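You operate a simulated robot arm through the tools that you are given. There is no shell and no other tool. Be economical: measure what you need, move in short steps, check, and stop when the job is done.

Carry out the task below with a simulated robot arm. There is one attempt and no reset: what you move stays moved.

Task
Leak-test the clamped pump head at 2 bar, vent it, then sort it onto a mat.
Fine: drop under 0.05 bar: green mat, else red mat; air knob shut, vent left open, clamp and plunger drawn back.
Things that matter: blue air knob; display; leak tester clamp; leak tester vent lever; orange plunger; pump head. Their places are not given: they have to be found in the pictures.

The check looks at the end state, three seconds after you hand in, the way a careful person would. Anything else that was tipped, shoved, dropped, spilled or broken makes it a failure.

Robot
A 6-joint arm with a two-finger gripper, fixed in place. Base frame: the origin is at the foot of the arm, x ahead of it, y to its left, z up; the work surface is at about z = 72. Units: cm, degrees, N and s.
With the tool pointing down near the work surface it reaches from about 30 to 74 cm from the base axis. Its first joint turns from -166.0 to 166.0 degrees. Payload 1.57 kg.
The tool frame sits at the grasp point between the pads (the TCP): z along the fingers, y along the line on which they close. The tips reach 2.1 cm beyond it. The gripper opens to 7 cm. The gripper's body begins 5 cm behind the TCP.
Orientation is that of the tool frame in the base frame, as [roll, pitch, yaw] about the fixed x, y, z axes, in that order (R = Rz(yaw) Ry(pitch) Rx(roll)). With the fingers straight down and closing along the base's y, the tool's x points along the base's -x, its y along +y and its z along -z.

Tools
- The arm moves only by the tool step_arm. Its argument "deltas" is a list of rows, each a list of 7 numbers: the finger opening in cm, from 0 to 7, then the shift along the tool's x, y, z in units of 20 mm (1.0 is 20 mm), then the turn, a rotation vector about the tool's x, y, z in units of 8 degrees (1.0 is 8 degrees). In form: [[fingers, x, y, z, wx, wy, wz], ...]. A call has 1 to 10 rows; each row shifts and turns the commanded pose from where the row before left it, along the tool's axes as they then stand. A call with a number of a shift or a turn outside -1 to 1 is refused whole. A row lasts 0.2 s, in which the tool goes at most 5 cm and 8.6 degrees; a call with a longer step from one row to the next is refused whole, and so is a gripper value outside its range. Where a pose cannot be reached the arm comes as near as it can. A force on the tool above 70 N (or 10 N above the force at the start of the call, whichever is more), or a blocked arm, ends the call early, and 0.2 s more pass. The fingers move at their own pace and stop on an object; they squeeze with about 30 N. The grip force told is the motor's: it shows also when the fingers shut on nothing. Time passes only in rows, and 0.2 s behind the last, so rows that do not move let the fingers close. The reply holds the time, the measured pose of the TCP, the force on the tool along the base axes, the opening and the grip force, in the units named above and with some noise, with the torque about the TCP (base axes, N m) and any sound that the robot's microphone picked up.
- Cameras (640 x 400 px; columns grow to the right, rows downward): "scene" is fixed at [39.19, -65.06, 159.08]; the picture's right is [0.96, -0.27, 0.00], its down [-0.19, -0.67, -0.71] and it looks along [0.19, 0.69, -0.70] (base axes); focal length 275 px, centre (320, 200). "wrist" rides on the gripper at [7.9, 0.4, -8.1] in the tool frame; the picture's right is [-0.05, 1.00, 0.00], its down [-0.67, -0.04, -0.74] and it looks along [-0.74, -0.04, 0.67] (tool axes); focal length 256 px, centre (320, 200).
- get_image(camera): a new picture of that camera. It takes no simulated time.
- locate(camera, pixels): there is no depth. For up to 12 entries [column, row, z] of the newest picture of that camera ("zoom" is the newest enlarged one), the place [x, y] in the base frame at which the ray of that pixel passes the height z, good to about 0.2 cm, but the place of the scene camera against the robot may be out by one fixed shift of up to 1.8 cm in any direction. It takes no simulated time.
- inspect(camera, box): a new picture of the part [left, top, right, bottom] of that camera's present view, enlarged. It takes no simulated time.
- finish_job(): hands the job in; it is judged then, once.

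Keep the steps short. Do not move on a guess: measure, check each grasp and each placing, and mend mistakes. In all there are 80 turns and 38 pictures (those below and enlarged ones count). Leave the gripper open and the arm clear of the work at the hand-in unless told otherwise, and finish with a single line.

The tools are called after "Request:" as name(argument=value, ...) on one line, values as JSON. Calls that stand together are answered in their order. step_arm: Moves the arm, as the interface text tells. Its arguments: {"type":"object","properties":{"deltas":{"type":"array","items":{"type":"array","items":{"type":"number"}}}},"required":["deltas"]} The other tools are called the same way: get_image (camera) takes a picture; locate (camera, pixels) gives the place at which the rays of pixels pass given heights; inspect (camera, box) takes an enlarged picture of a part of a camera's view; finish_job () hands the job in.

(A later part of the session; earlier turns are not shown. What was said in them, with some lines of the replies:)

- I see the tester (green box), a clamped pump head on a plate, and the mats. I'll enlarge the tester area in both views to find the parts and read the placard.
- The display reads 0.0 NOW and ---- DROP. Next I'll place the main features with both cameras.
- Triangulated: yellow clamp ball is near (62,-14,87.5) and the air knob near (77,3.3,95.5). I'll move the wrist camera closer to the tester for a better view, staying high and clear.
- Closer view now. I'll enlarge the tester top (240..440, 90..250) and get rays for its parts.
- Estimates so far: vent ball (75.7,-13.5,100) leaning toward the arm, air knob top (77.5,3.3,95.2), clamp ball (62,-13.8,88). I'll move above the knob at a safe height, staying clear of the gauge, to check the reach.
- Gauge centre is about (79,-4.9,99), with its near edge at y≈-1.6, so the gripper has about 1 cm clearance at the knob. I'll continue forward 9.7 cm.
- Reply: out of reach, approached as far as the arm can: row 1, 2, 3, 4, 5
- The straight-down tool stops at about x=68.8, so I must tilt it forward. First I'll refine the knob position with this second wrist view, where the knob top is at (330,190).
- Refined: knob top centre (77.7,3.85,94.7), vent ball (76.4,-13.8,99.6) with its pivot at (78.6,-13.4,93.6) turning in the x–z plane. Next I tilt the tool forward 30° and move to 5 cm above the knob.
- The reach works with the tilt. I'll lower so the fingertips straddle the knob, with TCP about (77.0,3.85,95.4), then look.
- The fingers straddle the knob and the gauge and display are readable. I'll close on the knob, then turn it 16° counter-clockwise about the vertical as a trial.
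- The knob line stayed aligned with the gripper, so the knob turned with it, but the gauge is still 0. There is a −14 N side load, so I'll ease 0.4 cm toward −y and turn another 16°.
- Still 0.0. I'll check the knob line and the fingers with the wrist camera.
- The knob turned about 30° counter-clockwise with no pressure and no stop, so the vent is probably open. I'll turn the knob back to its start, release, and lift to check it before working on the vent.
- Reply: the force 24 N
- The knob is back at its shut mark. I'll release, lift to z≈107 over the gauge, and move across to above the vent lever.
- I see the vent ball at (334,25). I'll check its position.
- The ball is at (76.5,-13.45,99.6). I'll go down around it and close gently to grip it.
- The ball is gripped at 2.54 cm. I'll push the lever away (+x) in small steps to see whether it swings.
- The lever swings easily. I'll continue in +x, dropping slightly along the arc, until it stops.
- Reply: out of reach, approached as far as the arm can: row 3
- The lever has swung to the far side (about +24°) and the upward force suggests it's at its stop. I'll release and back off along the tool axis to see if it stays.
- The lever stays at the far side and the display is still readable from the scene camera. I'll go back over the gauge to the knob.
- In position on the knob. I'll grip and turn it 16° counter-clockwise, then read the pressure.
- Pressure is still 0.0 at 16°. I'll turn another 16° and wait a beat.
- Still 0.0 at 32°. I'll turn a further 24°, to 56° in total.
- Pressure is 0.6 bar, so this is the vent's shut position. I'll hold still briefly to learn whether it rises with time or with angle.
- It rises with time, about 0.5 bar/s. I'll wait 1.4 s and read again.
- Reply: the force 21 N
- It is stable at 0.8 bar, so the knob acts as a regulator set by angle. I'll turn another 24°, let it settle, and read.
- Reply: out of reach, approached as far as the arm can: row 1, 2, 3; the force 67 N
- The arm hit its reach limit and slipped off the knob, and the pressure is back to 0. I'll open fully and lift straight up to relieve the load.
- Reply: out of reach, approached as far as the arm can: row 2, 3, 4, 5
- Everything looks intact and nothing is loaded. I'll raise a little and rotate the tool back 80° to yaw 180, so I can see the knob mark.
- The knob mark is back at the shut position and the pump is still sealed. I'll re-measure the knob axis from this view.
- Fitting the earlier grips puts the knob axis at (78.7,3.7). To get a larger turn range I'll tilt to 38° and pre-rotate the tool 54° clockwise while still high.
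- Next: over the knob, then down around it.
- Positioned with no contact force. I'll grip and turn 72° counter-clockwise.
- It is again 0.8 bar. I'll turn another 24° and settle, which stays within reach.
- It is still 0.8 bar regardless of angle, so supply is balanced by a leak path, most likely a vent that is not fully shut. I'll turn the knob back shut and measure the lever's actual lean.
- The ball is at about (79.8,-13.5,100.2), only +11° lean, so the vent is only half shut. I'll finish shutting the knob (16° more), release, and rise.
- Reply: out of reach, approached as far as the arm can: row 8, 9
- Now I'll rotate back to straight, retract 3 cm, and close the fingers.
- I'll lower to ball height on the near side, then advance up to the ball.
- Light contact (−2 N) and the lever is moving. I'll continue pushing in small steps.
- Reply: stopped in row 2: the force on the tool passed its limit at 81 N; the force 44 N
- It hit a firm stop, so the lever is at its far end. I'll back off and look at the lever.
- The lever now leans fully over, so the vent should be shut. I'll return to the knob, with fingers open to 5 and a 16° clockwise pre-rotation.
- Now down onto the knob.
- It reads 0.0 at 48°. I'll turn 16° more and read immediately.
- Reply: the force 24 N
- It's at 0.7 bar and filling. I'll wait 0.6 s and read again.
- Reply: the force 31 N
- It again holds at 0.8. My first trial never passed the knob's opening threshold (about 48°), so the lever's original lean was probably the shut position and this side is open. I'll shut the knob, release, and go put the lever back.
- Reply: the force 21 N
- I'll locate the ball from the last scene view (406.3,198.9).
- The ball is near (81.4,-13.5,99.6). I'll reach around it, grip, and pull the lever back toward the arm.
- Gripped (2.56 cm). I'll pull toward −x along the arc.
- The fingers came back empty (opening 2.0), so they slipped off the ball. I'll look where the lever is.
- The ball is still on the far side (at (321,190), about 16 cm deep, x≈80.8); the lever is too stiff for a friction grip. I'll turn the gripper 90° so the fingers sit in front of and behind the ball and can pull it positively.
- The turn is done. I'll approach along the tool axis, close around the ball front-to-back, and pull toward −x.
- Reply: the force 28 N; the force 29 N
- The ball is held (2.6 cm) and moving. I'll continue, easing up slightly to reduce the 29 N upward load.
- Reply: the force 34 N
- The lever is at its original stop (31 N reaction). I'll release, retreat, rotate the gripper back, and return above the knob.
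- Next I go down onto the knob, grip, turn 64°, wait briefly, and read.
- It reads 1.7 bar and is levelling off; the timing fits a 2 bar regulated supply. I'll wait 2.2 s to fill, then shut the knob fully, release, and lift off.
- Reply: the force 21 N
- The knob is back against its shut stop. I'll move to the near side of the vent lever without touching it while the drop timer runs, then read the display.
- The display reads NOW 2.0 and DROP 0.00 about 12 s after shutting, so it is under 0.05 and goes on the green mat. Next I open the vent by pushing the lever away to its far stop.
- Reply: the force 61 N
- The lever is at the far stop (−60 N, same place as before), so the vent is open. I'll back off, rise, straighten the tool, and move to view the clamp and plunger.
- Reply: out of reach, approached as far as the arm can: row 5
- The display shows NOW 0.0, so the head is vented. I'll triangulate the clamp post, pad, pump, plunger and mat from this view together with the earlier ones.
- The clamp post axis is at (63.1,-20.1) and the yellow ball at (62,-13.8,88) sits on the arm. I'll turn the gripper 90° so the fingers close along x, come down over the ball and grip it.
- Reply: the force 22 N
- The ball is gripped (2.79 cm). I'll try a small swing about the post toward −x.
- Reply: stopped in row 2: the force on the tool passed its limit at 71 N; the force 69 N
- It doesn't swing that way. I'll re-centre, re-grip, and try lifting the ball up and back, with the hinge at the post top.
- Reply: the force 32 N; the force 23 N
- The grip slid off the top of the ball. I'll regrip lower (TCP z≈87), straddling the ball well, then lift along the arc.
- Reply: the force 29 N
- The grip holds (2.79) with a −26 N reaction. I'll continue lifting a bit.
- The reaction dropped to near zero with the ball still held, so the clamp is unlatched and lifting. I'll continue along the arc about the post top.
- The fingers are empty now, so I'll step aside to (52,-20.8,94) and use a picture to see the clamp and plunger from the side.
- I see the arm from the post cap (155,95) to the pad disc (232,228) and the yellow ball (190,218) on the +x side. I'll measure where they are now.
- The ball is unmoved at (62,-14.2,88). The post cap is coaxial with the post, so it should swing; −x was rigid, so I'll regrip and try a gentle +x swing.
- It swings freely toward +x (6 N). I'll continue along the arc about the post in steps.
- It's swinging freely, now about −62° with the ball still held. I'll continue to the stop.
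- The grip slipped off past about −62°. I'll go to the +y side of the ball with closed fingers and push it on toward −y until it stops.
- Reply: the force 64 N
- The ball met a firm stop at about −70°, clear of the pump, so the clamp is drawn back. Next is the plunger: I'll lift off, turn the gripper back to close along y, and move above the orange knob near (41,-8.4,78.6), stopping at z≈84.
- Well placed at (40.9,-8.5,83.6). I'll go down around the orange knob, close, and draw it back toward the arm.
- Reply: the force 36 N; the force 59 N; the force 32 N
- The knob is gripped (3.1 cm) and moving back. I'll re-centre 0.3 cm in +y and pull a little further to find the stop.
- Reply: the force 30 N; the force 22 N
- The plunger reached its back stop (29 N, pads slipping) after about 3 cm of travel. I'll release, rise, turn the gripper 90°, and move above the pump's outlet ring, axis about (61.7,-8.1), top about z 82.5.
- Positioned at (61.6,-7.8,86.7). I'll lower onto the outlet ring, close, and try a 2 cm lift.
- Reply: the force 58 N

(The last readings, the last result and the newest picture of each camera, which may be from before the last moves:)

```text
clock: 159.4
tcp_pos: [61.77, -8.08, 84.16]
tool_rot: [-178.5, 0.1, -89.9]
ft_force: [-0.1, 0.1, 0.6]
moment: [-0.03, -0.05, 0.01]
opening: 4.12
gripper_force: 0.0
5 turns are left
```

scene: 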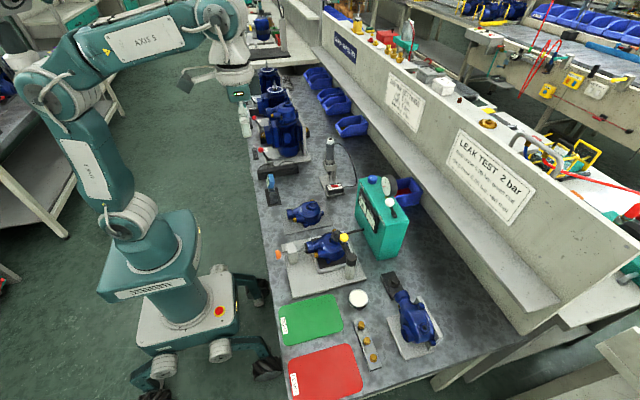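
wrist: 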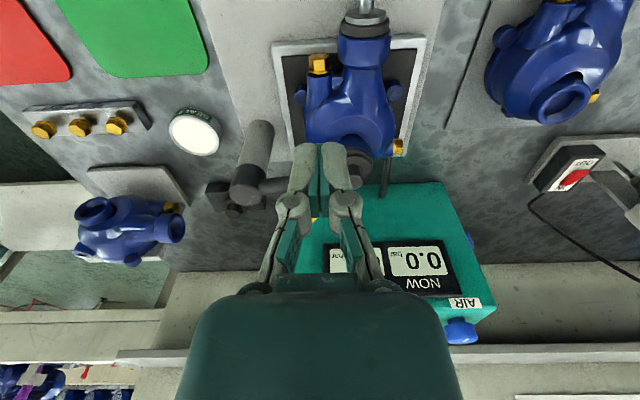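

The fingers slid up off the sloped body: they were pressed 57 N upward and not holding the ring. I'll regrip with no downward preload at z≈82.8 and lift slowly.

Request:
step_arm(deltas=[[6.5, 0, 0, 0, 0, 0, 0], [6.5, 0, -0.1, 0, 0, 0, 0], [6.5, 0, 0, 0.35, 0, 0, 0], [6.5, 0, 0, 0.33, 0, 0, 0], [6.5, 0, 0, 0, 0, 0, 0]])

Request:
step_arm(deltas=[[1, 0, 0, 0, 0, 0, 0], [1, 0, 0, 0, 0, 0, 0], [1, 0, 0, 0, 0, 0, 0], [1, 0, 0, 0, 0, 0, 0]])

Request:
step_arm(deltas=[[1, 0, 0, -0.15, 0, 0, 0], [1, 0, 0, -0.15, 0, 0, 0], [1, 0, 0, -0.15, 0, 0, 0], [1, 0, 0, -0.15, 0, 0, 0], [1, 0, 0, -0.15, 0, 0, 0], [1, 0, 0, -0.15, 0, 0, 0], [1, 0, 0, 0, 0, 0, 0], [1, 0, 0, 0, 0, 0, 0]])

Request:
get_image(camera="wrist")

```text
clock: 160.6
tcp_pos: [62.23, -8.1, 82.9]
tool_rot: [-178.3, 0.1, -89.9]
ft_force: [0.7, -1.3, -0.2]
moment: [-0.01, 0.01, -0.03]
opening: 6.49
gripper_force: 0.0
```

```text
clock: 161.6
tcp_pos: [62.29, -7.96, 82.94]
tool_rot: [-178.3, 0.0, -89.9]
ft_force: [-1.5, 2.3, 17.3]
moment: [-0.09, 0.17, -0.06]
opening: 3.87
gripper_force: 30.7
```

```text
clock: 163.4
tcp_pos: [62.07, -8.05, 84.74]
tool_rot: [-178.4, 0.2, -89.9]
ft_force: [0.1, 0.7, -5.5]
moment: [0.07, -0.15, -0.01]
opening: 3.83
gripper_force: 29.4
```

```text
0 pictures are left
4 turns are left
```

wrist: 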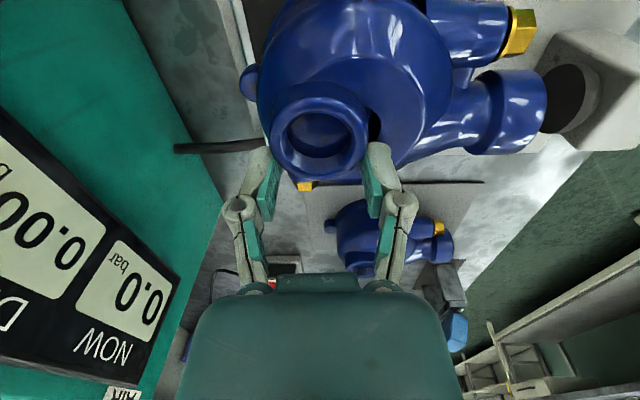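

The pump is held by its ring (5.5 N weight, grip 29 N, opening 3.83). I'll lift it well clear, carry it slowly to over the green mat with the ring over (51.5,-29.5), and lower to just above.

Request:
step_arm(deltas=[[1, 0, 0, -0.4, 0, 0, 0], [1, 0, 0, -0.65, 0, 0, 0], [1, 0, 0, -0.65, 0, 0, 0], [1, 0, 0, -0.65, 0, 0, 0], [1, 0, 0, -0.65, 0, 0, 0], [1, 0, 0, -0.65, 0, 0, 0], [1, 0, 0, -0.65, 0, 0, 0], [1, 0, 0, -0.65, 0, 0, 0], [1, 0, 0, -0.65, 0, 0, 0], [1, 0, 0, -0.4, 0, 0, 0]])

Request:
step_arm(deltas=[[1, 0.3, 0.15, 0, 0, 0, 0], [1, 0.56, 0.275, 0, 0, 0, 0], [1, 0.56, 0.275, 0, 0, 0, 0], [1, 0.56, 0.275, 0, 0, 0, 0], [1, 0.56, 0.275, 0, 0, 0, 0], [1, 0.56, 0.275, 0, 0, 0, 0], [1, 0.56, 0.275, 0, 0, 0, 0], [1, 0.56, 0.275, 0, 0, 0, 0], [1, 0.56, 0.275, 0, 0, 0, 0], [1, 0.56, 0.275, 0, 0, 0, 0]])

Request:
step_arm(deltas=[[1, 0.56, 0.275, 0, 0, 0, 0], [1, 0.56, 0.275, 0, 0, 0, 0], [1, 0.56, 0.275, 0, 0, 0, 0], [1, 0.56, 0.275, 0, 0, 0, 0], [1, 0.56, 0.275, 0, 0, 0, 0], [1, 0.56, 0.275, 0, 0, 0, 0], [1, 0.56, 0.275, 0, 0, 0, 0], [1, 0.56, 0.275, 0, 0, 0, 0], [1, 0.56, 0.275, 0, 0, 0, 0], [1, 0.3, 0.15, 0, 0, 0, 0]])

Request:
step_arm(deltas=[[1, 0, 0, 0.4, 0, 0, 0], [1, 0, 0, 0.7, 0, 0, 0], [1, 0, 0, 0.7, 0, 0, 0], [1, 0, 0, 0.7, 0, 0, 0], [1, 0, 0, 0.7, 0, 0, 0], [1, 0, 0, 0.7, 0, 0, 0], [1, 0, 0, 0.7, 0, 0, 0], [1, 0, 0, 0.7, 0, 0, 0], [1, 0, 0, 0.7, 0, 0, 0], [1, 0, 0, 0.4, 0, 0, 0]])

```text
clock: 165.6
tcp_pos: [61.72, -8.13, 96.56]
tool_rot: [-178.3, 0.1, -89.8]
ft_force: [0.4, -0.1, -5.1]
moment: [0.1, -0.1, -0.01]
opening: 3.8
gripper_force: 30.0
```

```text
clock: 167.8
tcp_pos: [56.5, -18.87, 96.35]
tool_rot: [-178.4, 0.0, -89.9]
ft_force: [-0.2, 0.4, -6.1]
moment: [0.08, -0.17, 0.01]
opening: 3.82
gripper_force: 30.1
```

```text
clock: 170.0
tcp_pos: [51.22, -29.59, 96.25]
tool_rot: [-178.3, 0.3, -90.0]
ft_force: [0.5, 0.2, -5.6]
moment: [0.08, -0.13, 0.0]
opening: 3.82
gripper_force: 30.1
```

```text
clock: 172.2
tcp_pos: [51.69, -29.55, 83.36]
tool_rot: [-178.4, 0.2, -89.9]
ft_force: [-0.2, 0.1, -5.0]
moment: [0.06, -0.1, 0.0]
opening: 3.84
gripper_force: 30.2
3 turns are left
```

Still held at z 83.4. I'll lower gently in small steps and watch for contact with the mat.

Request:
step_arm(deltas=[[1, 0, 0, 0.2, 0, 0, 0], [1, 0, 0, 0.2, 0, 0, 0], [1, 0, 0, 0.15, 0, 0, 0]])

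Request:
step_arm(deltas=[[1, 0, 0, 0.15, 0, 0, 0], [1, 0, 0, 0.15, 0, 0, 0]])

Request:
step_arm(deltas=[[1, 0, 0, 0.12, 0, 0, 0], [1, 0, 0, 0.12, 0, 0, 0]])

Request:
step_arm(deltas=[[1, 0, 0, 0.1, 0, 0, 0]])

Request:
step_arm(deltas=[[1, 0, 0, 0.1, 0, 0, 0]])

```text
clock: 173.0
tcp_pos: [51.71, -29.51, 82.33]
tool_rot: [-178.5, 0.2, -89.9]
ft_force: [-0.6, -0.7, -5.9]
moment: [0.07, -0.16, -0.01]
opening: 3.82
gripper_force: 29.4
```

```text
clock: 173.6
tcp_pos: [51.53, -29.7, 81.72]
tool_rot: [-178.5, 0.3, -89.9]
ft_force: [0.6, -0.4, -5.6]
moment: [0.08, -0.16, 0.0]
opening: 3.8
gripper_force: 29.8
```

```text
clock: 174.2
tcp_pos: [51.65, -29.52, 81.16]
tool_rot: [-178.4, 0.2, -89.8]
ft_force: [0.6, -0.6, -5.6]
moment: [0.08, -0.15, 0.01]
opening: 3.83
gripper_force: 30.5
```

```text
clock: 174.6
tcp_pos: [51.61, -29.5, 81.07]
tool_rot: [-178.4, 0.2, -89.9]
ft_force: [0.4, 0.0, -5.9]
moment: [0.07, -0.19, 0.02]
opening: 3.82
gripper_force: 29.9
```

```text
clock: 175.0
tcp_pos: [51.66, -29.59, 80.99]
tool_rot: [-178.5, 0.2, -89.8]
ft_force: [-0.1, 0.3, -6.2]
moment: [0.05, -0.14, 0.02]
opening: 3.8
gripper_force: 29.9
2 turns are left
```

No contact yet at z 81.0. I'll continue the gentle lowering, then release, and rise clear.

Request:
step_arm(deltas=[[1, 0, 0, 0.1, 0, 0, 0], [1, 0, 0, 0.1, 0, 0, 0]])

Request:
step_arm(deltas=[[1, 0, 0, 0.1, 0, 0, 0], [1, 0, 0, 0.1, 0, 0, 0]])

Request:
step_arm(deltas=[[1, 0, 0, 0.1, 0, 0, 0], [1, 0, 0, 0.1, 0, 0, 0], [1, 0, 0, 0, 0, 0, 0]])

Request:
step_arm(deltas=[[4.5, 0, 0, 0, 0, 0, 0], [6.5, 0, 0, 0, 0, 0, 0], [6.5, 0, 0, 0, 0, 0, 0], [6.5, 0, 0, -0.3, 0, 0, 0], [6.5, 0, 0, -0.5, 0, 0, 0], [6.5, 0, 0, -0.8, 0, 0, 0], [6.5, 0, 0, -1, 0, 0, 0], [6.5, 0, 0, -1, 0, 0, 0], [6.5, 0, 0, -1, 0, 0, 0], [6.5, 0, 0, -1, 0, 0, 0]])

Request:
step_arm(deltas=[[6.5, 0, 0, -1, 0, 0, 0], [6.5, 0, 0, -1, 0, 0, 0], [6.5, 0, 0, -1, 0, 0, 0], [6.5, 0, 0, -1, 0, 0, 0], [6.5, 0, 0, 0, 0, 0, 0]])

```text
clock: 175.6
tcp_pos: [51.7, -29.59, 80.6]
tool_rot: [-178.4, 0.1, -90.0]
ft_force: [0.7, -0.2, -5.8]
moment: [0.1, -0.1, 0.02]
opening: 3.8
gripper_force: 30.2
```

```text
clock: 176.2
tcp_pos: [51.67, -29.41, 80.1]
tool_rot: [-178.3, 0.1, -89.8]
ft_force: [1.3, 0.7, 4.9]
moment: [0.0, 0.41, -0.12]
opening: 3.8
gripper_force: 30.0
```

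```text
clock: 177.0
tcp_pos: [51.81, -29.45, 79.96]
tool_rot: [-178.2, -0.1, -89.9]
ft_force: [7.3, 6.1, 28.9]
moment: [0.15, 0.23, 0.1]
opening: 3.81
gripper_force: 29.4
```

```text
clock: 179.2
tcp_pos: [51.45, -29.59, 90.99]
tool_rot: [-178.5, 0.2, -89.9]
ft_force: [-0.8, 0.2, 0.1]
moment: [0.0, 0.0, 0.0]
opening: 6.52
gripper_force: 0.1
```

```text
clock: 180.4
tcp_pos: [51.15, -29.47, 98.88]
tool_rot: [-178.4, 0.1, -90.0]
ft_force: [0.2, -0.1, 0.7]
moment: [0.01, 0.0, 0.0]
opening: 6.52
gripper_force: 0.0
1 turns are left
```

The pump touched down on the green mat at z≈80.1 and was released with no load left on the gripper. The arm is clear and the gripper open, so I'm handing in.

Request:
finish_job()

```text
The job is handed in.
```

The pump head held 2.0 bar with a 0.00 bar drop, so I vented it and set it on the green mat, with the air knob shut, vent open, and clamp and plunger drawn back; I had no pictures left to check the final placing, which I judged by touch alone.
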